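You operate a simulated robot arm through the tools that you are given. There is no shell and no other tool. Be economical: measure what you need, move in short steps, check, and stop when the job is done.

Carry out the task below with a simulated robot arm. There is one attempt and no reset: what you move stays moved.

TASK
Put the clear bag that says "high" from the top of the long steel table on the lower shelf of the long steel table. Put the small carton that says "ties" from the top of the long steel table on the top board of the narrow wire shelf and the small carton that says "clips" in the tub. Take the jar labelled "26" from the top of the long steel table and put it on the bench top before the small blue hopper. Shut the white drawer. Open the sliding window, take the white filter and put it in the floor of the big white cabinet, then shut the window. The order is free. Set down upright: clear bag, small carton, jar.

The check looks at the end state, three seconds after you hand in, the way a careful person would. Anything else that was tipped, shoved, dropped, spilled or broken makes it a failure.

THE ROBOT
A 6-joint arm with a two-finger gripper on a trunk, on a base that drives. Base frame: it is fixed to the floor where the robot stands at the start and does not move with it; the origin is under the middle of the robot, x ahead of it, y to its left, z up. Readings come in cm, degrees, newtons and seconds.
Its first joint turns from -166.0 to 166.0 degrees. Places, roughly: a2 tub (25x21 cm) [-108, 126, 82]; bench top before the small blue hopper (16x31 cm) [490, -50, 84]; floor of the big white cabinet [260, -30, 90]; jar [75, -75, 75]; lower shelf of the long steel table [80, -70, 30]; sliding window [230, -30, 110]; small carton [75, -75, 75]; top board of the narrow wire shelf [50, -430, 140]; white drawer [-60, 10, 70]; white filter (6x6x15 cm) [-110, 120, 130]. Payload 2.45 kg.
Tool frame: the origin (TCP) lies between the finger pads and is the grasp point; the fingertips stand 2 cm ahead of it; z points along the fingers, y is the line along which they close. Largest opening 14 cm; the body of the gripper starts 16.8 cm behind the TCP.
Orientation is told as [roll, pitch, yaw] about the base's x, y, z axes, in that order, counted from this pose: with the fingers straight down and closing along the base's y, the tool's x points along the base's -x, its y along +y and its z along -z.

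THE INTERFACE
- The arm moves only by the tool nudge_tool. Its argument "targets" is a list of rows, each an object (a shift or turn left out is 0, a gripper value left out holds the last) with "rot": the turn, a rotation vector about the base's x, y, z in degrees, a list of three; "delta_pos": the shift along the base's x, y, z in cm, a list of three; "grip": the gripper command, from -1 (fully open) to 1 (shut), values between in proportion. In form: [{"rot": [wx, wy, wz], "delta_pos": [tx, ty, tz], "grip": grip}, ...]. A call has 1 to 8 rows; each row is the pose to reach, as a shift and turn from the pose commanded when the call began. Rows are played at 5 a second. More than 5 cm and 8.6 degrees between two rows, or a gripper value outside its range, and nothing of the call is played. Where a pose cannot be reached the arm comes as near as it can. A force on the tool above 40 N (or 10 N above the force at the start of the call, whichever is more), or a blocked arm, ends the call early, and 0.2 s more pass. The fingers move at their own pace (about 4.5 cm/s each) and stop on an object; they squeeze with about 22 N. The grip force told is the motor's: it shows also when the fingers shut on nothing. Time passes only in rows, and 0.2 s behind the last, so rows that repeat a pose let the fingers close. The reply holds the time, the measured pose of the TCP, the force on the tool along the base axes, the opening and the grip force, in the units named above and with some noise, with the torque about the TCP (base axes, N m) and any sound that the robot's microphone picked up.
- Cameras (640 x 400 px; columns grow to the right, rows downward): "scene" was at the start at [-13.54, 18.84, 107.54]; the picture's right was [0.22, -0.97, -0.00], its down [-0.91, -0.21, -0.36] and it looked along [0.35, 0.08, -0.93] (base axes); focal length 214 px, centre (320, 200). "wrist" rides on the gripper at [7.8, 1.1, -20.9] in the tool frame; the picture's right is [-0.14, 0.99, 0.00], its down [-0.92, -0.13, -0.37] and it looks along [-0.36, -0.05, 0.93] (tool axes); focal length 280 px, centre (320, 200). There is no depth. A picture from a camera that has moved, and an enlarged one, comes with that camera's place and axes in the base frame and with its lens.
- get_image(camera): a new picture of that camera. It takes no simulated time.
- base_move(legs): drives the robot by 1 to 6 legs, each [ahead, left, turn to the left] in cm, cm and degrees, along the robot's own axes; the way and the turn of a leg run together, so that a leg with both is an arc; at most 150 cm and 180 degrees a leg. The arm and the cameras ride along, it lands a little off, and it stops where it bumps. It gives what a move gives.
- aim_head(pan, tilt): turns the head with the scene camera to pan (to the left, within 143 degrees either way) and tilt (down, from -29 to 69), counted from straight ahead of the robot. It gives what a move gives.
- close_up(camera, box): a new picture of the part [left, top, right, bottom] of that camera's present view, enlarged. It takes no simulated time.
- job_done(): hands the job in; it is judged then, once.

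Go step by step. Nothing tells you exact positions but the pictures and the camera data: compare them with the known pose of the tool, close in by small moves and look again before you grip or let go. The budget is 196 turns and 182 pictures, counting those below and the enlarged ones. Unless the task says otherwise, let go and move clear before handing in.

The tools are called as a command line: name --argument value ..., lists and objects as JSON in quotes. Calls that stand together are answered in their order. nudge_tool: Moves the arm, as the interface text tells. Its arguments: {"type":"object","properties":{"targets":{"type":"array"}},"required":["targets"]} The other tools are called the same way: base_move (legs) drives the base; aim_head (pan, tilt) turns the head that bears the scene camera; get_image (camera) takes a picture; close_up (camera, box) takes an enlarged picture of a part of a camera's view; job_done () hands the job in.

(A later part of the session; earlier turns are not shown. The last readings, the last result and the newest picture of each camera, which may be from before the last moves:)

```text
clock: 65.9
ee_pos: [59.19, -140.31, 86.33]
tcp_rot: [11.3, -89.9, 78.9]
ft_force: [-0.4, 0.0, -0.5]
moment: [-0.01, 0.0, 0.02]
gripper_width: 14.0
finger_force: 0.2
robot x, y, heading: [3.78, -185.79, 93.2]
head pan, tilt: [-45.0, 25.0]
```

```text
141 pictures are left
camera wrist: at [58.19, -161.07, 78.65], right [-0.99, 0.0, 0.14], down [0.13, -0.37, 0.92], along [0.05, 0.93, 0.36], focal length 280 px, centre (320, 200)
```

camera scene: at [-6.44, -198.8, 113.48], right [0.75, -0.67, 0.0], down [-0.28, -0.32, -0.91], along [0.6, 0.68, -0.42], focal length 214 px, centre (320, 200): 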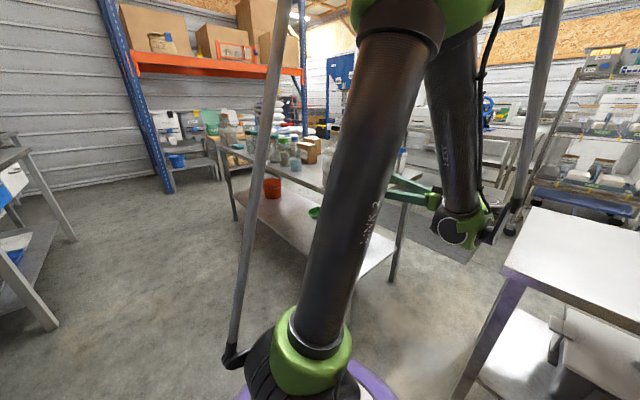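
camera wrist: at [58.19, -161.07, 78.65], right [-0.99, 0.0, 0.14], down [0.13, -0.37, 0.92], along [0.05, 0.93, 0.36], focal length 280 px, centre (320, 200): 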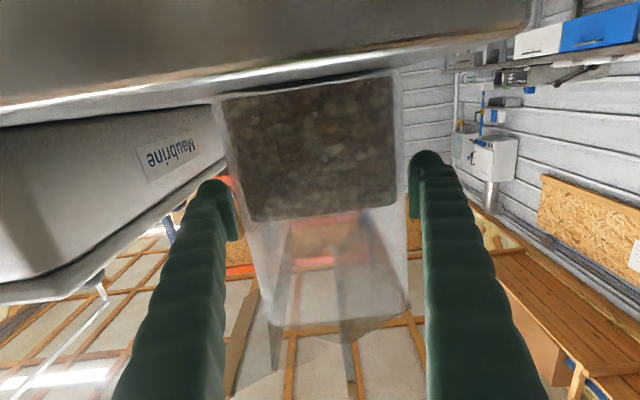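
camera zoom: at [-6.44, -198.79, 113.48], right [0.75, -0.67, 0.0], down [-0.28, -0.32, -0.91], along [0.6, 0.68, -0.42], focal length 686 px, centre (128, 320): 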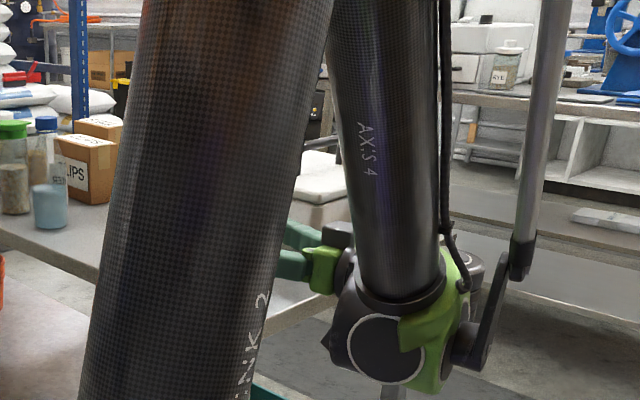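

The bag sits nicely between the fingers. I close the gripper.

nudge_tool --targets '[{"grip": 1}, {"grip": 1}, {"grip": 1}, {"grip": 1}, {"grip": 1}]'

get_image --camera "wrist"

```text
clock: 67.1
ee_pos: [59.11, -140.29, 86.37]
tcp_rot: [10.5, -89.8, 79.7]
ft_force: [-2.4, -1.9, -0.1]
moment: [0.1, 0.17, 0.07]
gripper_width: 11.18
finger_force: 22.2
robot x, y, heading: [3.79, -185.89, 93.3]
head pan, tilt: [-45.0, 25.0]
```

```text
140 pictures are left
camera wrist: at [58.18, -161.1, 78.65], right [-0.99, 0.0, 0.14], down [0.13, -0.37, 0.92], along [0.05, 0.93, 0.36], focal length 280 px, centre (320, 200)
```

wrist: 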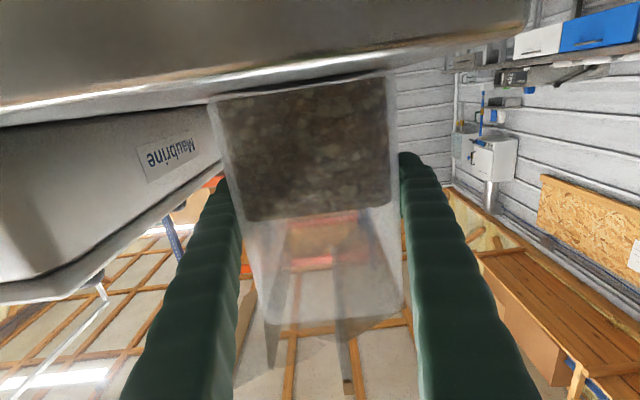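

It holds at 11.2 cm. I lift a few cm and check.

nudge_tool --targets '[{"delta_pos": [0, 0, 2]}, {"delta_pos": [0, 0, 4]}, {"delta_pos": [0, 0, 6]}, {"delta_pos": [0, 0, 8]}]'

get_image --camera "wrist"

```text
clock: 68.1
ee_pos: [59.27, -140.3, 94.35]
tcp_rot: [12.4, -89.9, 77.9]
ft_force: [0.5, 0.0, -7.9]
moment: [-0.1, 0.03, 0.01]
gripper_width: 11.15
finger_force: 22.2
robot x, y, heading: [4.08, -185.67, 93.3]
head pan, tilt: [-45.0, 25.0]
```

```text
139 pictures are left
camera wrist: at [58.3, -161.07, 86.68], right [-0.99, 0.0, 0.14], down [0.13, -0.36, 0.92], along [0.05, 0.93, 0.36], focal length 280 px, centre (320, 200)
```

wrist: 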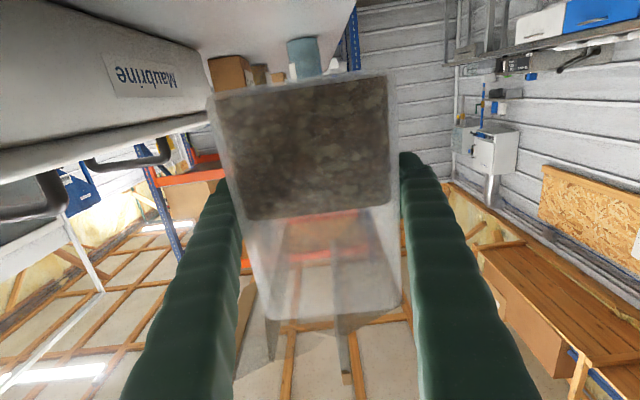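

The bag is held, about 0.8 kg, its bottom ~8.3 cm below the TCP. I move it off the table to the aisle and turn so the tool points +x.

base_move --legs '[[0, 28, 0], [0, 0, -93.4]]'

get_image --camera "wrist"

```text
clock: 74.0
ee_pos: [17.46, -245.64, 94.4]
tcp_rot: [12.8, -89.7, -16.1]
ft_force: [-0.5, -0.6, -7.5]
moment: [-0.03, 0.13, 0.01]
gripper_width: 11.09
finger_force: 22.1
robot x, y, heading: [-24.36, -187.18, -0.3]
head pan, tilt: [-45.0, 25.0]
```

```text
138 pictures are left
camera wrist: at [-3.47, -243.32, 86.65], right [0.06, 0.99, 0.14], down [-0.37, -0.11, 0.92], along [0.93, -0.1, 0.36], focal length 280 px, centre (320, 200)
```

wrist: 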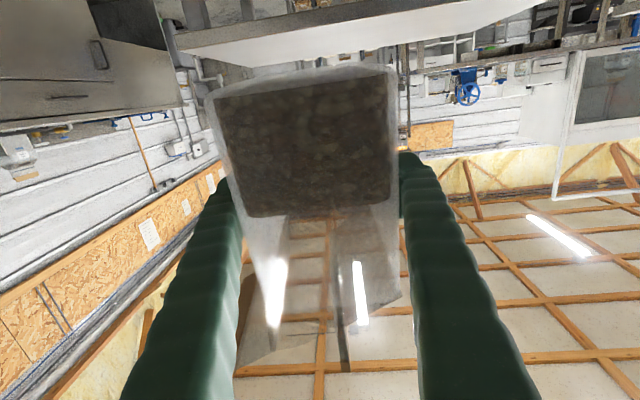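

The bag rides well. I drive north along the aisle to stand before the free stretch of lower shelf.

base_move --legs '[[0, 140, 0], [10, 8, 3.4]]'

aim_head --pan -10 --tilt 35

get_image --camera "scene"

get_image --camera "wrist"

```text
clock: 82.0
ee_pos: [31.16, -93.28, 94.34]
tcp_rot: [12.2, -89.7, -11.9]
ft_force: [-0.5, -0.7, -7.7]
moment: [0.0, 0.11, -0.04]
gripper_width: 11.14
finger_force: 22.0
robot x, y, heading: [-14.66, -38.1, 3.5]
head pan, tilt: [-45.0, 25.0]
```

```text
clock: 83.0
ee_pos: [31.23, -93.35, 94.35]
tcp_rot: [11.3, -89.7, -11.0]
ft_force: [-0.3, 0.2, -7.1]
moment: [-0.03, 0.13, 0.01]
gripper_width: 11.11
finger_force: 21.5
robot x, y, heading: [-14.18, -37.92, 3.6]
head pan, tilt: [-10.0, 35.0]
```

```text
137 pictures are left
camera scene: at [-25.65, -22.35, 111.91], right [-0.12, -0.99, 0.0], down [-0.57, 0.07, -0.82], along [0.81, -0.1, -0.57], focal length 214 px, centre (320, 200)
```

scene: 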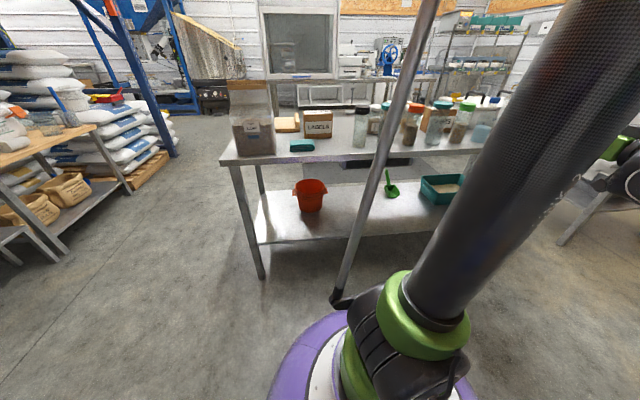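

```text
136 pictures are left
camera wrist: at [10.25, -92.14, 86.65], right [-0.01, 0.99, 0.14], down [-0.36, -0.13, 0.92], along [0.93, -0.05, 0.36], focal length 280 px, centre (320, 200)
```

wrist: 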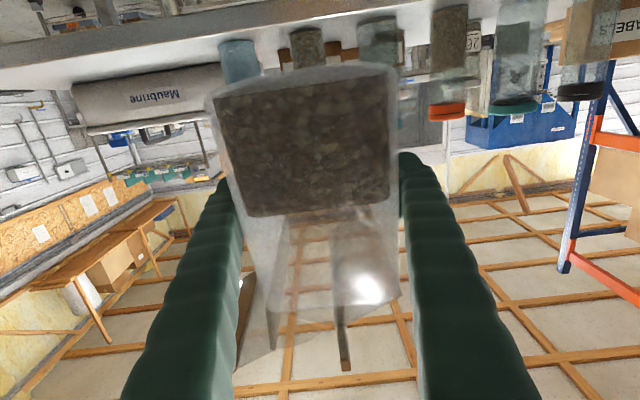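

close_up --camera "scene" --box '[220, 70, 500, 260]'

```text
2.11 times, centred on (360, 165) of scene
camera zoom: at [-25.65, -22.35, 111.91], right [-0.12, -0.99, 0.0], down [-0.57, 0.07, -0.82], along [0.81, -0.1, -0.57], focal length 452 px, centre (236, 274)
```

zoom: 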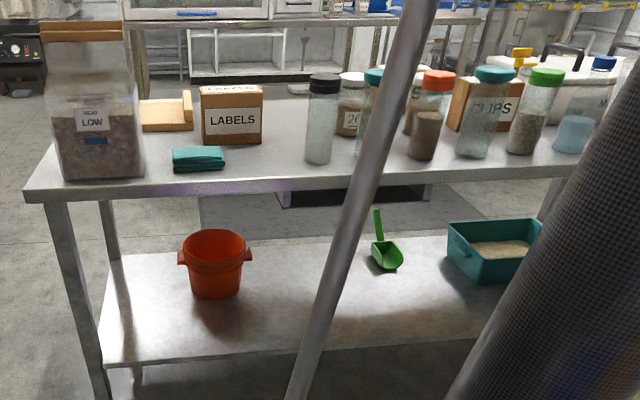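

The dark strip is a mat on the floor beyond, so the shelf area between bucket and scoop is free. I shift the base a bit and then lower the bag in front of the shelf.

base_move --legs '[[-6, 14, 0]]'

nudge_tool --targets '[{"delta_pos": [0, 2.5, -4], "rot": [0, 0, 0]}, {"delta_pos": [0, 5, -8]}, {"delta_pos": [0, 7.5, -12]}, {"delta_pos": [0, 10, -16]}, {"delta_pos": [0, 12, -20]}, {"delta_pos": [0, 13, -24]}, {"delta_pos": [0, 13, -28]}]'

get_image --camera "scene"

```text
clock: 84.4
ee_pos: [24.69, -79.35, 94.22]
tcp_rot: [11.7, -89.8, -11.1]
ft_force: [0.0, 0.6, -8.3]
moment: [-0.03, 0.13, 0.03]
gripper_width: 11.1
finger_force: 22.0
robot x, y, heading: [-21.51, -24.19, 3.7]
head pan, tilt: [-10.0, 35.0]
```

```text
clock: 86.0
ee_pos: [25.33, -69.31, 74.28]
tcp_rot: [5.1, -89.4, -4.5]
ft_force: [-0.7, -0.1, -8.0]
moment: [-0.03, 0.08, 0.03]
gripper_width: 11.07
finger_force: 21.7
out of reach, approached as far as the arm can: row 5, 6, 7
robot x, y, heading: [-21.27, -23.98, 3.6]
head pan, tilt: [-10.0, 35.0]
```

```text
134 pictures are left
camera scene: at [-32.6, -8.88, 111.91], right [-0.11, -0.99, 0.0], down [-0.57, 0.06, -0.82], along [0.81, -0.09, -0.57], focal length 214 px, centre (320, 200)
```

scene: 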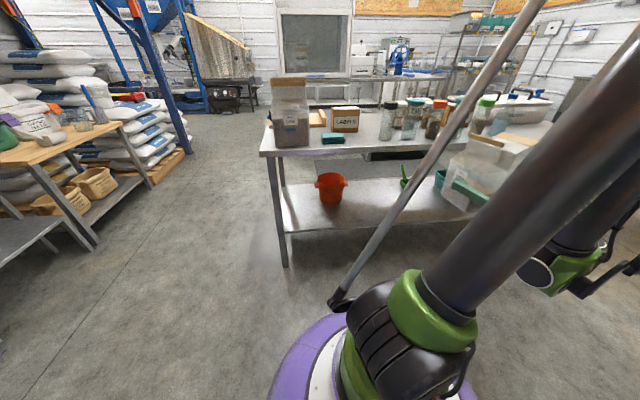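

That pose is too close-in for the arm. I back the base slightly and extend the arm outward before lowering, and will insert by driving ahead.

base_move --legs '[[-5, 0, -3.6]]'

nudge_tool --targets '[{"delta_pos": [4, -2, 2]}, {"delta_pos": [8, -4, 2]}, {"delta_pos": [12, -6, 2]}, {"delta_pos": [15, -7, 2]}]'

```text
clock: 86.9
ee_pos: [17.23, -72.36, 74.28]
tcp_rot: [4.4, -89.4, -7.4]
ft_force: [-0.2, 0.0, -7.6]
moment: [0.0, 0.12, 0.01]
gripper_width: 11.12
finger_force: 22.2
robot x, y, heading: [-26.1, -24.33, 0.1]
head pan, tilt: [-10.0, 35.0]
```

```text
clock: 87.9
ee_pos: [32.17, -79.61, 76.2]
tcp_rot: [4.5, -89.3, -7.5]
ft_force: [-0.5, -0.4, -7.4]
moment: [0.0, 0.12, 0.01]
gripper_width: 11.13
finger_force: 21.1
robot x, y, heading: [-26.29, -24.42, -0.0]
head pan, tilt: [-10.0, 35.0]
```

nudge_tool --targets '[{"delta_pos": [3, 0, -3], "rot": [0, 0, 3]}, {"delta_pos": [5, 0, -7], "rot": [0, 0, 3]}, {"delta_pos": [6, 0, -11], "rot": [0, 0, 3]}, {"delta_pos": [6, 0, -15], "rot": [0, 0, 3]}, {"delta_pos": [6, 0, -19], "rot": [0, 0, 3]}, {"delta_pos": [6, 0, -23], "rot": [0, 0, 3]}, {"delta_pos": [6, 0, -27], "rot": [0, 0, 3]}, {"delta_pos": [6, 0, -31], "rot": [0, 0, 3]}]'

get_image --camera "scene"

get_image --camera "wrist"

```text
clock: 89.7
ee_pos: [42.13, -87.7, 51.34]
tcp_rot: [3.6, -89.1, -3.1]
ft_force: [-0.1, 0.7, -7.7]
moment: [-0.01, 0.14, -0.05]
gripper_width: 11.11
finger_force: 22.0
out of reach, approached as far as the arm can: row 4, 5, 6, 7, 8
robot x, y, heading: [-26.6, -24.39, -0.1]
head pan, tilt: [-10.0, 35.0]
```

```text
133 pictures are left
camera scene: at [-36.58, -8.35, 111.91], right [-0.17, -0.98, 0.0], down [-0.57, 0.1, -0.82], along [0.81, -0.14, -0.57], focal length 214 px, centre (320, 200)
```

scene: 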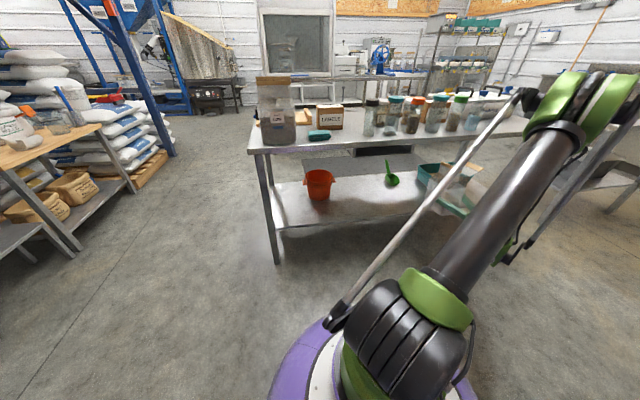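

```text
132 pictures are left
camera wrist: at [21.13, -86.65, 43.92], right [-0.01, 0.99, 0.14], down [-0.35, -0.13, 0.93], along [0.94, -0.04, 0.35], focal length 280 px, centre (320, 200)
```

wrist: 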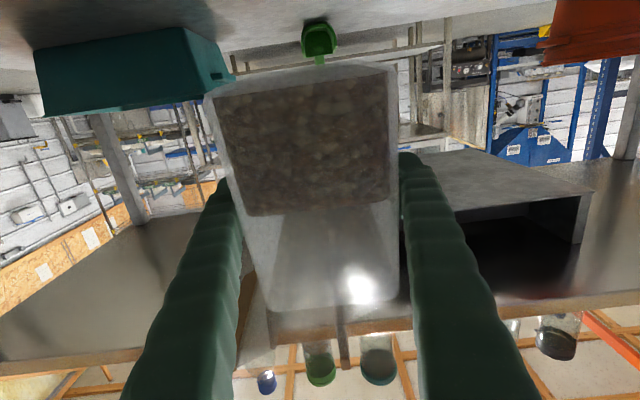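

A box hangs under the table top to the left of the bag (y > −77, bottom ~z 62), so I keep to y≈−88, between it and the tray. I drive ahead to bring the bag over the shelf.

base_move --legs '[[12, -1, 0]]'

get_image --camera "wrist"

get_image --camera "scene"

```text
clock: 90.9
ee_pos: [54.02, -88.82, 51.3]
tcp_rot: [3.7, -89.1, -3.4]
ft_force: [0.6, -0.3, -7.7]
moment: [0.0, 0.16, -0.02]
gripper_width: 11.12
finger_force: 21.6
robot x, y, heading: [-14.18, -25.67, -0.2]
head pan, tilt: [-10.0, 35.0]
```

```text
131 pictures are left
camera wrist: at [32.88, -87.83, 43.95], right [0.0, 0.99, 0.14], down [-0.35, -0.13, 0.93], along [0.94, -0.04, 0.35], focal length 280 px, centre (320, 200)
```

wrist: 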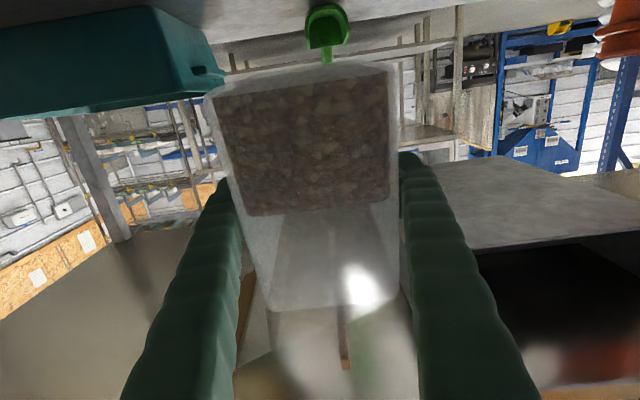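

```text
130 pictures are left
camera scene: at [-24.56, -9.37, 111.91], right [-0.18, -0.98, 0.0], down [-0.56, 0.1, -0.82], along [0.81, -0.15, -0.57], focal length 214 px, centre (320, 200)
```

scene: 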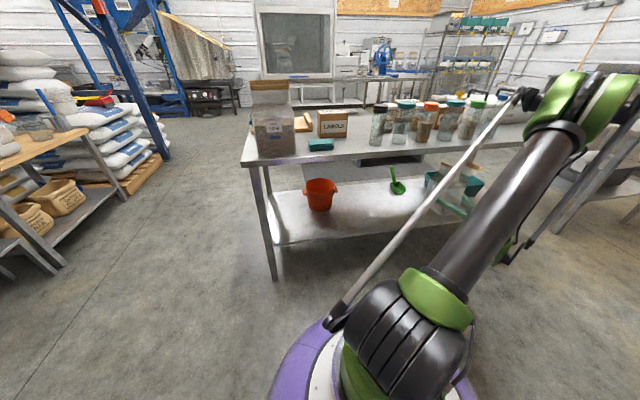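

The path is clear; the bag is partly over the shelf. I extend further in and lower.

nudge_tool --targets '[{"delta_pos": [4, 0, 0]}, {"delta_pos": [8, 0, -2]}, {"delta_pos": [11, 0, -4]}, {"delta_pos": [13, 0, -6]}, {"delta_pos": [15, 0, -8]}]'

get_image --camera "wrist"

close_up --camera "scene" --box '[360, 90, 560, 240]'

```text
clock: 92.1
ee_pos: [68.94, -89.03, 43.25]
tcp_rot: [3.8, -89.1, -3.5]
ft_force: [0.6, 0.2, -8.1]
moment: [-0.01, 0.12, 0.01]
gripper_width: 11.09
finger_force: 22.2
robot x, y, heading: [-14.51, -25.66, -0.2]
head pan, tilt: [-10.0, 35.0]
```

```text
129 pictures are left
camera wrist: at [47.96, -87.94, 35.93], right [0.0, 0.99, 0.14], down [-0.35, -0.13, 0.93], along [0.94, -0.04, 0.35], focal length 280 px, centre (320, 200)
```

wrist: 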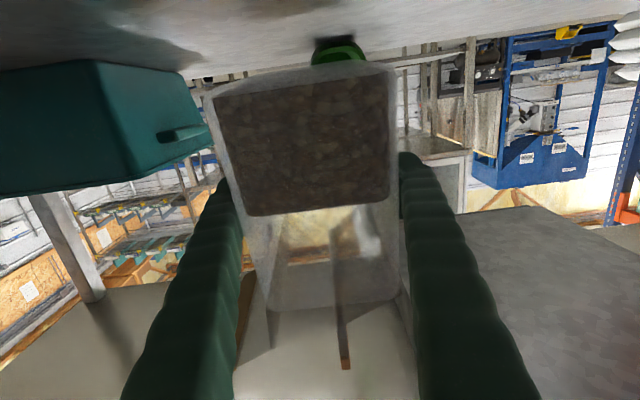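

```text
2.67 times, centred on (460, 165) of scene
camera zoom: at [-24.55, -9.37, 111.91], right [-0.18, -0.98, 0.0], down [-0.56, 0.1, -0.82], along [0.81, -0.15, -0.57], focal length 572 px, centre (-53, 293)
```

zoom: 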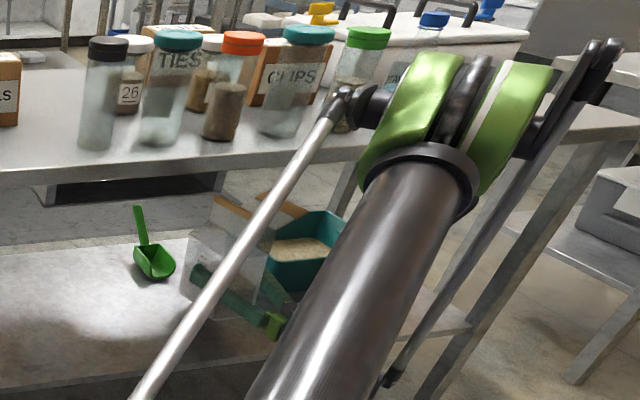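

The bag is over the shelf with its bottom ~5 cm above it. I lower gently until contact.

nudge_tool --targets '[{"delta_pos": [0, 0, -1]}, {"delta_pos": [0, 0, -2]}, {"delta_pos": [0, 0, -3]}, {"delta_pos": [0, 0, -3.5]}]'

get_image --camera "wrist"

```text
clock: 93.1
ee_pos: [68.77, -88.85, 39.98]
tcp_rot: [5.7, -89.2, -5.2]
ft_force: [-4.6, 1.9, 5.3]
moment: [0.12, -0.52, 0.12]
gripper_width: 11.12
finger_force: 21.9
robot x, y, heading: [-13.98, -25.44, 0.1]
head pan, tilt: [-10.0, 35.0]
```

```text
127 pictures are left
camera wrist: at [47.8, -87.86, 32.5], right [0.0, 0.99, 0.14], down [-0.35, -0.13, 0.93], along [0.94, -0.04, 0.35], focal length 280 px, centre (320, 200)
```

wrist: 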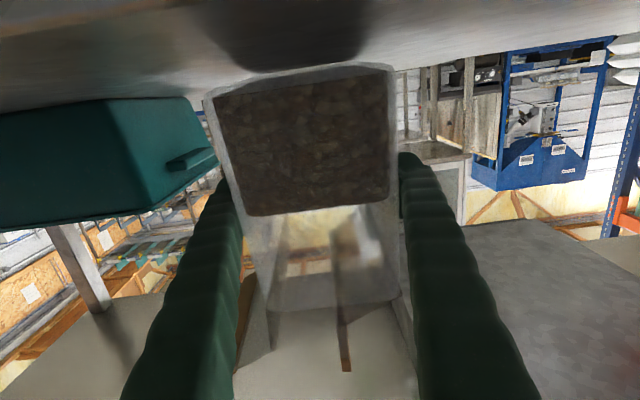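

The force shows the bag standing on the shelf. I release and withdraw along −x.

nudge_tool --targets '[{"grip": 0.4}, {"grip": -0.2}, {"grip": -1}, {"grip": -1}, {"grip": -1}]'

nudge_tool --targets '[{"delta_pos": [-2, 0, 0.2]}, {"delta_pos": [-5, 0, 0.5]}, {"delta_pos": [-9, 0, 1]}, {"delta_pos": [-13, 0, 2]}, {"delta_pos": [-16, 0, 4]}]'

get_image --camera "wrist"

```text
clock: 94.3
ee_pos: [68.81, -88.86, 39.9]
tcp_rot: [3.1, -89.1, -2.7]
ft_force: [0.6, -0.2, -0.6]
moment: [0.0, 0.0, 0.02]
gripper_width: 13.97
finger_force: 0.0
robot x, y, heading: [-14.17, -25.69, -0.1]
head pan, tilt: [-10.0, 35.0]
```

```text
clock: 95.5
ee_pos: [54.48, -91.83, 45.28]
tcp_rot: [3.1, -89.1, -2.6]
ft_force: [-0.3, 0.4, -0.5]
moment: [0.01, -0.01, -0.04]
gripper_width: 14.0
finger_force: 0.0
out of reach, approached as far as the arm can: row 3, 4, 5
robot x, y, heading: [-14.16, -25.59, -0.2]
head pan, tilt: [-10.0, 35.0]
```

```text
126 pictures are left
camera wrist: at [33.38, -91.02, 37.89], right [-0.01, 0.99, 0.14], down [-0.35, -0.13, 0.93], along [0.94, -0.04, 0.35], focal length 280 px, centre (320, 200)
```

wrist: 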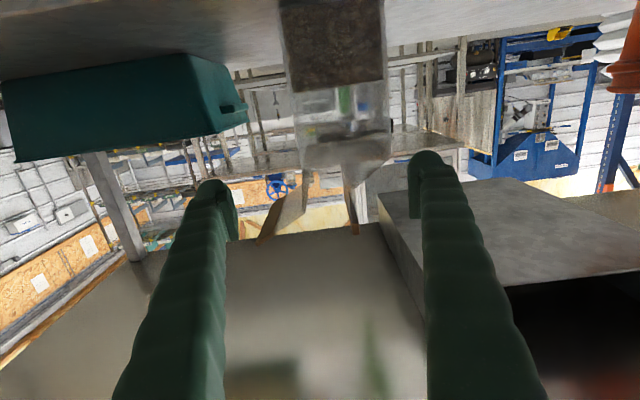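

The bag stands upright on the shelf. I back the base away and raise the arm.

base_move --legs '[[-12, 0, 0]]'

nudge_tool --targets '[{"delta_pos": [0, 0, 5]}, {"delta_pos": [0, 0, 10]}, {"delta_pos": [0, 0, 15]}, {"delta_pos": [0, 0, 20]}, {"delta_pos": [0, 0, 25]}, {"delta_pos": [0, 0, 30]}, {"delta_pos": [0, 0, 35]}, {"delta_pos": [0, 0, 40]}]'

get_image --camera "scene"

```text
clock: 96.8
ee_pos: [42.64, -92.07, 45.27]
tcp_rot: [3.1, -89.0, -2.4]
ft_force: [0.0, 0.3, -0.1]
moment: [-0.05, -0.02, 0.0]
gripper_width: 14.01
finger_force: 0.1
robot x, y, heading: [-26.22, -25.44, -0.0]
head pan, tilt: [-10.0, 35.0]
```

```text
clock: 98.5
ee_pos: [42.55, -92.1, 85.49]
tcp_rot: [3.1, -89.0, -2.5]
ft_force: [0.2, -0.6, 0.9]
moment: [-0.01, 0.06, 0.02]
gripper_width: 13.99
finger_force: 0.1
robot x, y, heading: [-26.05, -25.36, -0.5]
head pan, tilt: [-10.0, 35.0]
```

```text
125 pictures are left
camera scene: at [-36.37, -9.3, 111.91], right [-0.18, -0.98, 0.0], down [-0.56, 0.1, -0.82], along [0.81, -0.15, -0.57], focal length 214 px, centre (320, 200)
```

scene: 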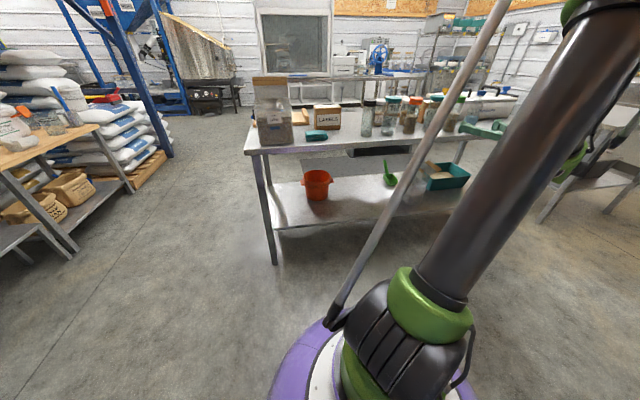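

Now I raise the arm and turn the tool back to pointing down, then look at jar 26 (near x 72, y −60).

nudge_tool --targets '[{"delta_pos": [0, 0, 4], "rot": [0, 8, 0]}, {"delta_pos": [0, 0, 8], "rot": [0, 16, 0]}, {"delta_pos": [0, 0, 12], "rot": [0, 24, 0]}, {"delta_pos": [0, 0, 16], "rot": [0, 32, 0]}, {"delta_pos": [0, 0, 20], "rot": [0, 40, 0]}, {"delta_pos": [0, 0, 24], "rot": [0, 48, 0]}, {"delta_pos": [0, 0, 28], "rot": [0, 56, 0]}, {"delta_pos": [0, 0, 30], "rot": [0, 64, 0]}]'

nudge_tool --targets '[{"delta_pos": [4, 2, 0], "rot": [0, 8, 0]}, {"delta_pos": [8, 4, 0], "rot": [0, 16, 0]}, {"delta_pos": [12, 6, 0], "rot": [0, 24, 0]}, {"delta_pos": [12, 6, 0], "rot": [0, 25, 0]}]'

```text
clock: 100.3
ee_pos: [42.66, -92.1, 115.11]
tcp_rot: [0.6, -24.9, 0.0]
ft_force: [-0.1, 0.2, -0.5]
moment: [-0.01, -0.03, 0.0]
gripper_width: 13.99
finger_force: 0.1
robot x, y, heading: [-26.01, -25.55, -0.3]
head pan, tilt: [-10.0, 35.0]
```

```text
clock: 101.3
ee_pos: [50.81, -84.19, 111.88]
tcp_rot: [0.7, -1.9, 0.0]
ft_force: [-0.6, -1.0, -0.4]
moment: [0.01, 0.07, -0.02]
gripper_width: 14.01
finger_force: 0.0
out of reach, approached as far as the arm can: row 2, 3, 4
robot x, y, heading: [-26.09, -25.32, -0.2]
head pan, tilt: [-10.0, 35.0]
```

nudge_tool --targets '[{"delta_pos": [-4, 3, 2], "rot": [0, 1.9, 0]}, {"delta_pos": [-8, 6, 4], "rot": [0, 1.9, 0]}, {"delta_pos": [-12, 9, 6], "rot": [0, 1.9, 0]}, {"delta_pos": [-16, 12, 6], "rot": [0, 1.9, 0]}, {"delta_pos": [-19, 16, 6], "rot": [0, 1.9, 0]}]'

base_move --legs '[[30, 4, 0]]'

get_image --camera "wrist"

get_image --camera "scene"

```text
refused: row 1 steps farther than a row can; nothing moved
```

```text
clock: 103.4
ee_pos: [81.34, -79.6, 111.87]
tcp_rot: [0.5, -2.1, 0.4]
ft_force: [0.5, -0.4, 0.1]
moment: [0.0, 0.03, 0.01]
gripper_width: 13.97
finger_force: 0.1
robot x, y, heading: [4.28, -21.33, 0.1]
head pan, tilt: [-10.0, 35.0]
```

```text
124 pictures are left
camera wrist: at [72.89, -78.65, 132.57], right [0.13, 0.99, 0.01], down [0.91, -0.13, 0.4], along [0.4, -0.04, -0.92], focal length 280 px, centre (320, 200)
```

wrist: 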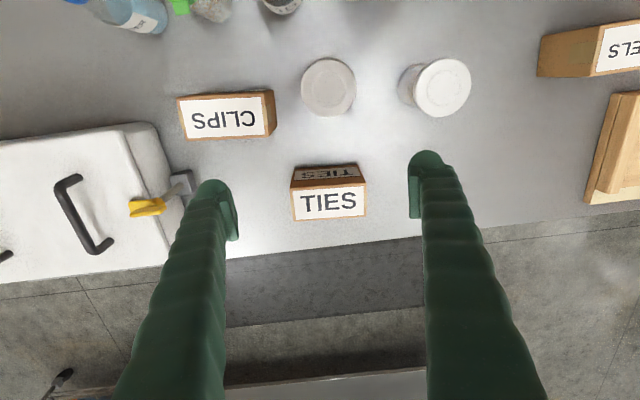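

```text
123 pictures are left
camera scene: at [-6.31, -5.41, 111.91], right [-0.17, -0.99, 0.0], down [-0.57, 0.1, -0.82], along [0.81, -0.14, -0.57], focal length 214 px, centre (320, 200)
```

scene: 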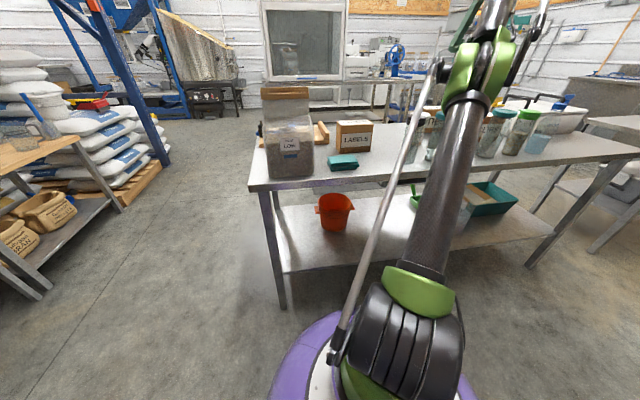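

Jar 26 stands at about (76.5, −61.5) with its lid at z≈91.5, ties near (92, −79), clips near (76.5, −93). I move above jar 26 and look again.

nudge_tool --targets '[{"delta_pos": [-1, 4.5, 0], "rot": [0, 2, 0]}, {"delta_pos": [-2, 9, 0], "rot": [0, 2, 0]}, {"delta_pos": [-3.5, 13.5, 0], "rot": [0, 2, 0]}, {"delta_pos": [-4.8, 18, 0], "rot": [0, 2, 0]}]'

get_image --camera "wrist"

```text
clock: 104.4
ee_pos: [80.97, -64.31, 114.26]
tcp_rot: [0.7, 0.2, 0.3]
ft_force: [1.0, -0.9, -0.6]
moment: [0.15, -0.01, 0.01]
gripper_width: 14.0
finger_force: 0.2
out of reach, approached as far as the arm can: row 3, 4
robot x, y, heading: [4.07, -21.37, 0.3]
head pan, tilt: [-10.0, 35.0]
```

```text
122 pictures are left
camera wrist: at [73.16, -63.41, 135.29], right [0.13, 0.99, 0.01], down [0.92, -0.13, 0.37], along [0.36, -0.04, -0.93], focal length 280 px, centre (320, 200)
```

wrist: 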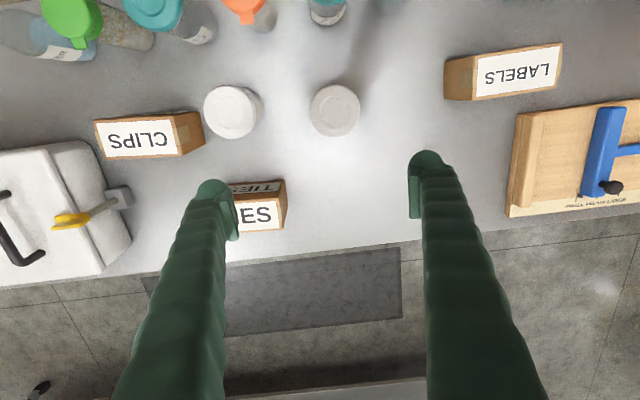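

Jar 26's lid is confirmed at (76.3, −61.2). I move over it while lowering.

nudge_tool --targets '[{"delta_pos": [-2, 1, -4]}, {"delta_pos": [-4, 2.5, -8]}, {"delta_pos": [-4.7, 3, -12]}]'

get_image --camera "wrist"

```text
clock: 105.2
ee_pos: [84.19, -65.5, 105.94]
tcp_rot: [0.7, 0.2, 0.5]
ft_force: [-0.3, 0.3, 1.2]
moment: [-0.01, -0.14, 0.0]
gripper_width: 14.02
finger_force: 0.0
out of reach, approached as far as the arm can: row 1, 2, 3
robot x, y, heading: [3.88, -21.22, -0.1]
head pan, tilt: [-10.0, 35.0]
```

```text
121 pictures are left
camera wrist: at [76.47, -64.77, 127.03], right [0.13, 0.99, 0.01], down [0.92, -0.13, 0.36], along [0.36, -0.03, -0.93], focal length 280 px, centre (320, 200)
```

wrist: 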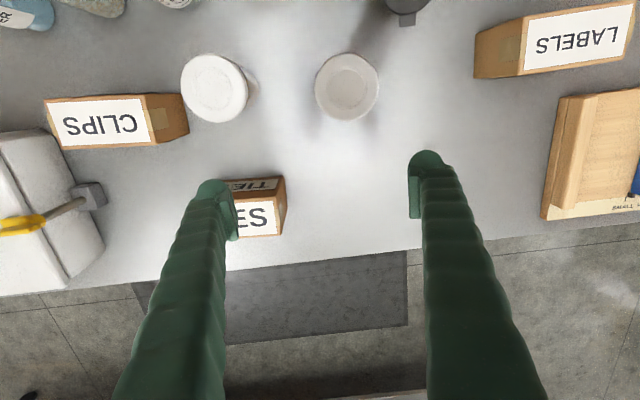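

The arm is behaving as if near a joint limit. I look at its configuration before going on.

aim_head --pan -30 --tilt 5

get_image --camera "scene"

```text
clock: 106.2
ee_pos: [84.27, -65.69, 105.92]
tcp_rot: [0.8, 0.3, 0.4]
ft_force: [-0.9, 0.0, -0.5]
moment: [-0.02, -0.02, -0.02]
gripper_width: 14.03
finger_force: 0.1
robot x, y, heading: [4.33, -21.66, 0.4]
head pan, tilt: [-30.0, 5.0]
```

```text
120 pictures are left
camera scene: at [-7.0, -8.47, 116.72], right [-0.5, -0.87, 0.0], down [-0.08, 0.04, -1.0], along [0.86, -0.49, -0.09], focal length 214 px, centre (320, 200)
```

scene: 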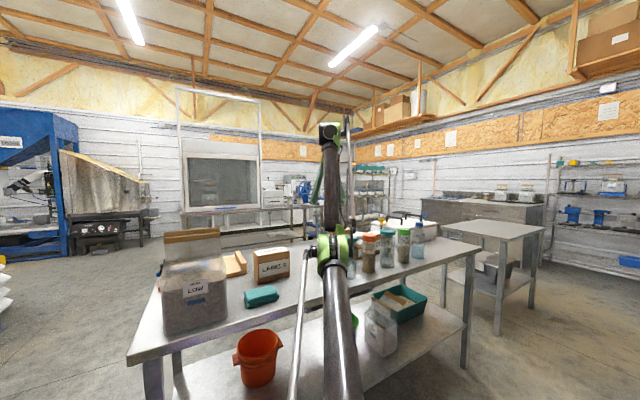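

The bag stands fine. The arm has passed through full stretch and the elbow is now bent the wrong (downward) way; I stretch it out again and come back to flip it.

nudge_tool --targets '[{"delta_pos": [2, -1, 4]}, {"delta_pos": [5, -2.5, 7]}, {"delta_pos": [9, -5, 9]}, {"delta_pos": [9, -5, 13]}, {"delta_pos": [9, -5, 13]}]'

nudge_tool --targets '[{"delta_pos": [-4, 2, 0]}, {"delta_pos": [-8, 4, 0]}, {"delta_pos": [-12, 6, 0]}, {"delta_pos": [-16, 8, 0]}]'

get_image --camera "scene"

```text
refused: row 3 steps farther than a row can; nothing moved
```

```text
clock: 107.2
ee_pos: [82.46, -65.68, 110.1]
tcp_rot: [0.6, 0.0, 0.4]
ft_force: [-0.2, -0.2, 0.2]
moment: [0.02, -0.02, -0.02]
gripper_width: 14.0
finger_force: 0.1
out of reach, approached as far as the arm can: row 1, 2, 3, 4
robot x, y, heading: [4.0, -21.26, 0.2]
head pan, tilt: [-30.0, 5.0]
```

```text
119 pictures are left
camera scene: at [-7.0, -8.47, 116.73], right [-0.5, -0.87, 0.0], down [-0.08, 0.04, -1.0], along [0.86, -0.49, -0.09], focal length 214 px, centre (320, 200)
```

scene: 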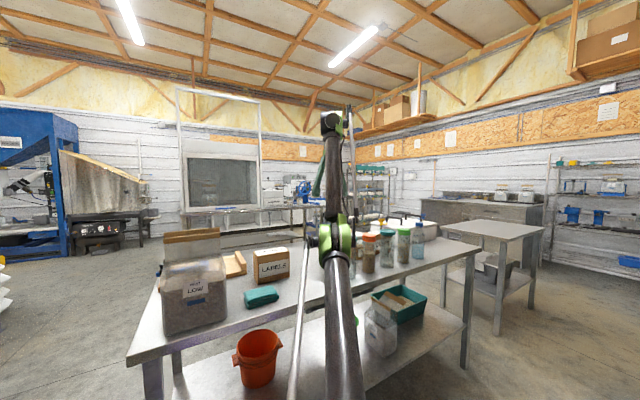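

nudge_tool --targets '[{"delta_pos": [2, -1, 3]}, {"delta_pos": [4, -2, 6]}, {"delta_pos": [6, -3, 9]}, {"delta_pos": [8, -4, 12]}, {"delta_pos": [10, -5, 15]}, {"delta_pos": [12, -6, 18]}]'

get_image --camera "scene"

```text
clock: 108.6
ee_pos: [84.74, -66.36, 116.73]
tcp_rot: [0.6, -0.1, 0.4]
ft_force: [0.2, 0.0, 0.0]
moment: [0.02, -0.06, 0.0]
gripper_width: 14.0
finger_force: 0.1
out of reach, approached as far as the arm can: row 2, 3, 4, 5, 6
robot x, y, heading: [4.2, -21.32, 0.4]
head pan, tilt: [-30.0, 5.0]
```

```text
118 pictures are left
camera scene: at [-7.02, -8.46, 116.73], right [-0.5, -0.87, 0.0], down [-0.08, 0.04, -1.0], along [0.86, -0.5, -0.09], focal length 214 px, centre (320, 200)
```

scene: 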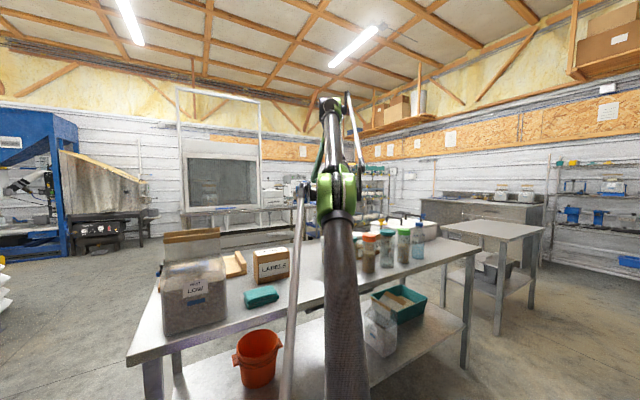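

nudge_tool --targets '[{"delta_pos": [-3, 2, -1]}, {"delta_pos": [-7, 4, -2]}, {"delta_pos": [-11, 5, -3]}, {"delta_pos": [-14, 6, -4]}]'

get_image --camera "scene"

```text
clock: 109.6
ee_pos: [70.4, -60.12, 112.49]
tcp_rot: [0.6, -0.1, 0.5]
ft_force: [0.3, 0.7, -0.5]
moment: [0.03, 0.1, 0.01]
gripper_width: 14.0
finger_force: 0.1
robot x, y, heading: [4.13, -21.29, -0.0]
head pan, tilt: [-30.0, 5.0]
```

```text
117 pictures are left
camera scene: at [-6.99, -8.48, 116.73], right [-0.5, -0.87, 0.0], down [-0.08, 0.04, -1.0], along [0.86, -0.49, -0.09], focal length 214 px, centre (320, 200)
```

scene: 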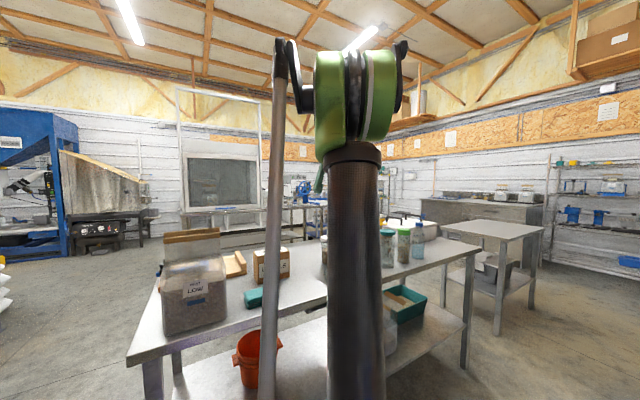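

The elbow is up again and the arm follows. I now go above jar 26 and lower to z 98.

nudge_tool --targets '[{"delta_pos": [3, -0.6, -3]}, {"delta_pos": [5.9, -1.2, -6]}, {"delta_pos": [5.9, -1.2, -10]}, {"delta_pos": [5.9, -1.2, -14]}]'

get_image --camera "wrist"

```text
clock: 110.6
ee_pos: [76.25, -61.38, 98.52]
tcp_rot: [0.5, -0.1, 0.3]
ft_force: [-0.1, -0.1, 0.7]
moment: [0.01, -0.04, 0.01]
gripper_width: 13.97
finger_force: 0.1
robot x, y, heading: [4.23, -21.05, 0.1]
head pan, tilt: [-30.0, 5.0]
```

```text
116 pictures are left
camera wrist: at [68.33, -60.42, 119.49], right [0.13, 0.99, 0.01], down [0.92, -0.13, 0.37], along [0.37, -0.04, -0.93], focal length 280 px, centre (320, 200)
```

wrist: 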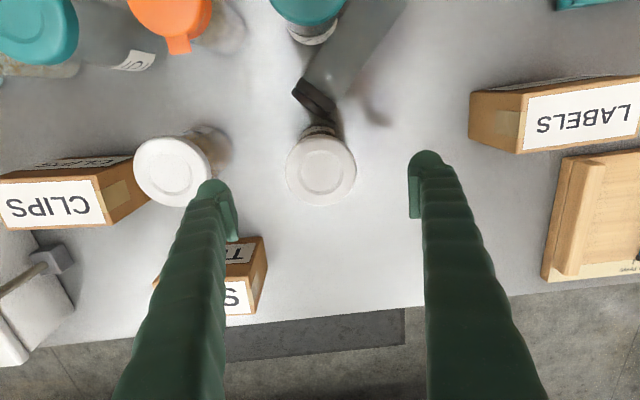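

The grey-lidded jar looks as if it is leaning or tipped. I need a better look before doing anything.

close_up --camera "wrist" --box '[200, 0, 440, 150]'

aim_head --pan -20 --tilt 20

get_image --camera "scene"

```text
2.67 times, centred on (320, 75) of wrist
camera zoom: at [68.33, -60.42, 119.49], right [0.13, 0.99, 0.01], down [0.92, -0.13, 0.37], along [0.37, -0.04, -0.93], focal length 748 px, centre (320, 533)
```

zoom: 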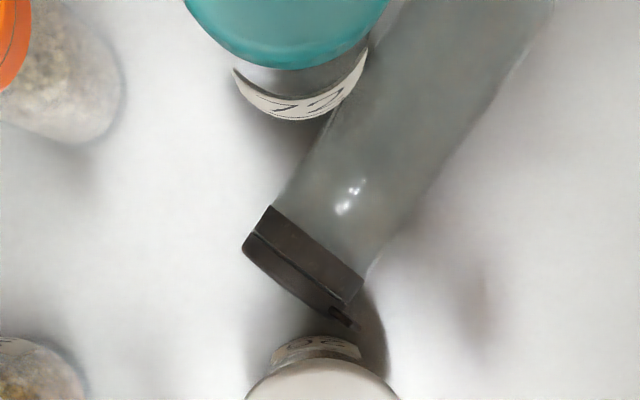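

```text
clock: 111.3
ee_pos: [76.29, -61.32, 98.62]
tcp_rot: [0.5, -0.2, 0.4]
ft_force: [0.4, -0.5, -0.8]
moment: [0.02, 0.03, 0.0]
gripper_width: 14.04
finger_force: 0.1
robot x, y, heading: [3.57, -21.51, 0.0]
head pan, tilt: [-20.0, 20.0]
```

```text
114 pictures are left
camera scene: at [-6.23, -7.06, 114.3], right [-0.34, -0.94, 0.0], down [-0.32, 0.12, -0.94], along [0.88, -0.32, -0.34], focal length 214 px, centre (320, 200)
```

scene: 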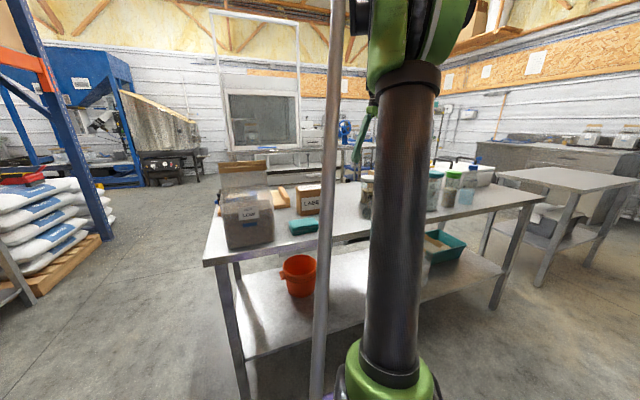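

The grey-lidded jar has been knocked over (it lies closed on the table, apparently by the low elbow). Jar 26 must go first to make room; I will stand the grey jar back up afterwards. I lower over jar 26.

nudge_tool --targets '[{"delta_pos": [0, 0.1, -3], "grip": -0.75}, {"delta_pos": [0, 0.2, -6], "grip": -0.75}, {"delta_pos": [0, 0.2, -9], "grip": -0.75}, {"delta_pos": [0, 0.2, -11.5], "grip": -0.75}, {"delta_pos": [0, 0.2, -13.5], "grip": -0.75}]'

get_image --camera "wrist"

```text
clock: 112.5
ee_pos: [76.14, -61.18, 84.93]
tcp_rot: [0.6, -0.1, 0.4]
ft_force: [0.5, 0.4, 0.1]
moment: [0.02, -0.02, 0.0]
gripper_width: 12.25
finger_force: 0.1
robot x, y, heading: [4.01, -21.75, -0.0]
head pan, tilt: [-20.0, 20.0]
```

```text
113 pictures are left
camera wrist: at [68.31, -60.25, 105.95], right [0.13, 0.99, 0.01], down [0.92, -0.13, 0.37], along [0.37, -0.04, -0.93], focal length 280 px, centre (320, 200)
```

wrist: 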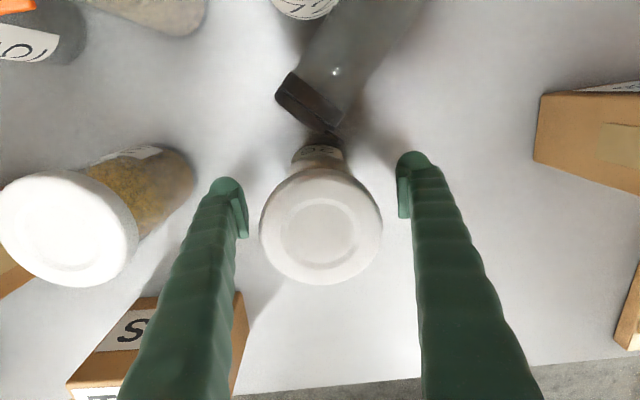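

Jar 26 is centred between the fingers. I close and lift a little.

nudge_tool --targets '[{"grip": 1}, {"grip": 1}, {"grip": 1}, {"grip": 1}]'

nudge_tool --targets '[{"delta_pos": [0, 0, 2]}, {"delta_pos": [0, 0, 5]}, {"delta_pos": [0, 0, 9]}, {"delta_pos": [0, 0, 13]}, {"delta_pos": [0, 0, 17]}, {"delta_pos": [0, 0, 20]}]'

get_image --camera "wrist"

```text
clock: 113.5
ee_pos: [76.22, -61.23, 84.98]
tcp_rot: [0.6, -0.1, 0.4]
ft_force: [1.6, 0.7, 0.4]
moment: [0.03, 0.01, -0.01]
gripper_width: 7.57
finger_force: 21.8
robot x, y, heading: [4.39, -21.39, 0.4]
head pan, tilt: [-20.0, 20.0]
```

```text
clock: 114.9
ee_pos: [76.17, -61.02, 105.1]
tcp_rot: [0.6, -0.1, 0.4]
ft_force: [-0.5, -0.1, -2.7]
moment: [0.0, 0.03, 0.01]
gripper_width: 7.54
finger_force: 22.2
robot x, y, heading: [3.7, -21.48, 0.1]
head pan, tilt: [-20.0, 20.0]
```

```text
112 pictures are left
camera wrist: at [68.36, -60.13, 126.06], right [0.13, 0.99, 0.01], down [0.92, -0.13, 0.37], along [0.37, -0.04, -0.93], focal length 280 px, centre (320, 200)
```

wrist: 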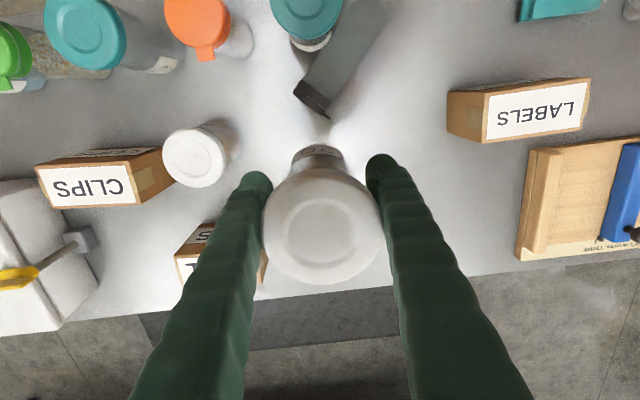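

Jar 26 is in hand, its base 7 cm below the TCP. I back off from the table and drive around its north end, then look ahead.

base_move --legs '[[-28, 0, 0], [0, 93, 0], [140, 0, 0]]'

aim_head --pan -10 --tilt 15

get_image --camera "scene"

aim_head --pan -50 --tilt 10

get_image --camera "scene"

```text
clock: 127.8
ee_pos: [184.64, 30.92, 105.17]
tcp_rot: [0.5, 0.0, -0.1]
ft_force: [0.2, 0.4, -2.4]
moment: [0.0, 0.01, 0.03]
gripper_width: 7.42
finger_force: 21.8
robot x, y, heading: [113.17, 71.16, -0.5]
head pan, tilt: [-20.0, 20.0]
```

```text
clock: 128.5
ee_pos: [184.75, 30.92, 105.14]
tcp_rot: [0.7, -0.1, -0.2]
ft_force: [-0.9, 0.1, -3.5]
moment: [0.03, 0.05, 0.0]
gripper_width: 7.41
finger_force: 21.8
robot x, y, heading: [112.99, 71.02, -0.2]
head pan, tilt: [-10.0, 15.0]
```

```text
111 pictures are left
camera scene: at [103.26, 87.32, 115.1], right [-0.18, -0.98, 0.0], down [-0.26, 0.05, -0.97], along [0.95, -0.17, -0.26], focal length 214 px, centre (320, 200)
```

scene: 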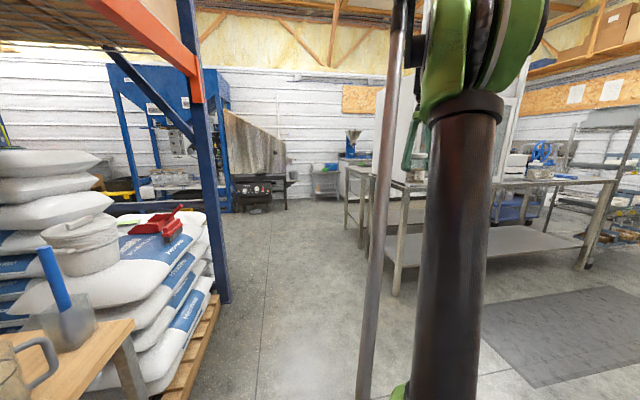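

```text
clock: 129.6
ee_pos: [184.65, 30.93, 105.02]
tcp_rot: [0.6, -0.1, -0.1]
ft_force: [0.3, 0.3, -3.6]
moment: [-0.04, 0.01, 0.01]
gripper_width: 7.38
finger_force: 21.8
robot x, y, heading: [113.35, 71.15, -0.5]
head pan, tilt: [-50.0, 10.0]
```

```text
110 pictures are left
camera scene: at [100.01, 81.84, 115.92], right [-0.77, -0.64, 0.0], down [-0.11, 0.13, -0.98], along [0.63, -0.76, -0.17], focal length 214 px, centre (320, 200)
```

scene: 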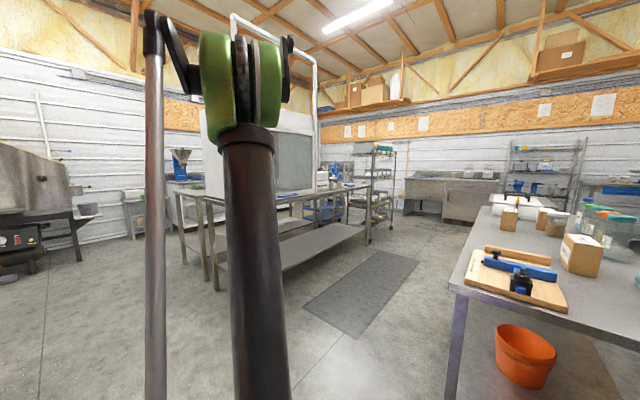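

aim_head --pan -10 --tilt 15

close_up --camera "scene" --box '[270, 110, 430, 260]'

```text
clock: 130.7
ee_pos: [184.74, 30.91, 105.08]
tcp_rot: [0.5, -0.1, -0.1]
ft_force: [-0.1, 0.3, -2.5]
moment: [-0.01, -0.02, 0.02]
gripper_width: 7.4
finger_force: 21.9
robot x, y, heading: [112.87, 71.23, -0.5]
head pan, tilt: [-10.0, 15.0]
```

```text
2.67 times, centred on (350, 185) of scene
camera zoom: at [103.26, 87.31, 115.11], right [-0.18, -0.98, 0.0], down [-0.25, 0.05, -0.97], along [0.95, -0.17, -0.26], focal length 572 px, centre (240, 240)
```

zoom: 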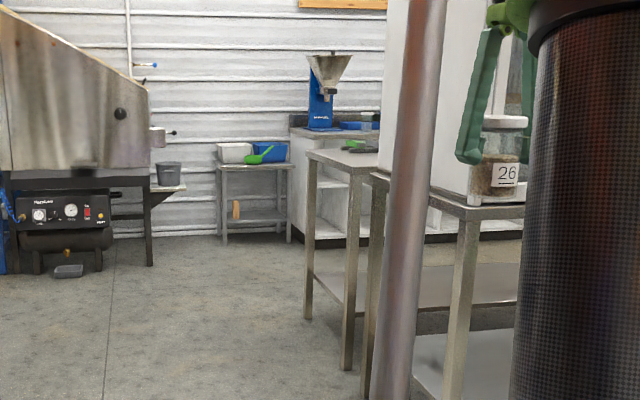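

The small blue hopper stands on a white base bench at the far wall, around x≈500, y≈−45. I drive along the clear aisle to it.

base_move --legs '[[145, 0, 0.5], [135, 0, 0], [0, -55, 0]]'

aim_head --pan -10 --tilt 20

get_image --camera "scene"

get_image --camera "wrist"

```text
clock: 146.8
ee_pos: [464.71, -25.66, 105.02]
tcp_rot: [0.6, -0.2, -4.3]
ft_force: [0.5, -0.8, -2.6]
moment: [-0.02, 0.01, -0.01]
gripper_width: 7.39
finger_force: 22.3
robot x, y, heading: [395.61, 19.7, -4.2]
head pan, tilt: [-10.0, 15.0]
stopped in leg 3: the robot was blocked; the commanded pose is now the measured one
```

```text
clock: 147.4
ee_pos: [464.64, -25.68, 105.08]
tcp_rot: [0.7, -0.1, -4.2]
ft_force: [-0.3, 1.0, -3.5]
moment: [0.0, 0.04, 0.01]
gripper_width: 7.39
finger_force: 21.5
robot x, y, heading: [395.9, 19.73, -4.2]
head pan, tilt: [-10.0, 20.0]
```

```text
108 pictures are left
camera scene: at [387.25, 36.33, 114.3], right [-0.25, -0.97, 0.0], down [-0.33, 0.08, -0.94], along [0.91, -0.23, -0.34], focal length 214 px, centre (320, 200)
```

scene: 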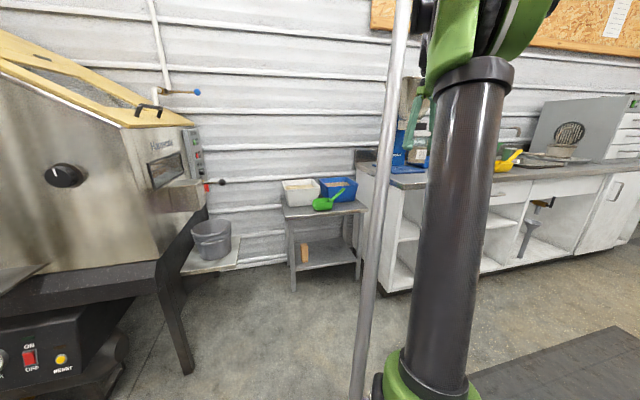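

```text
107 pictures are left
camera wrist: at [456.82, -24.01, 126.03], right [0.21, 0.98, 0.01], down [0.91, -0.2, 0.37], along [0.36, -0.07, -0.93], focal length 280 px, centre (320, 200)
```

wrist: 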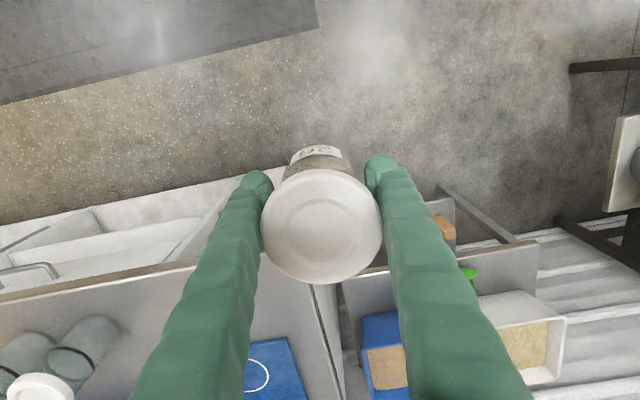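

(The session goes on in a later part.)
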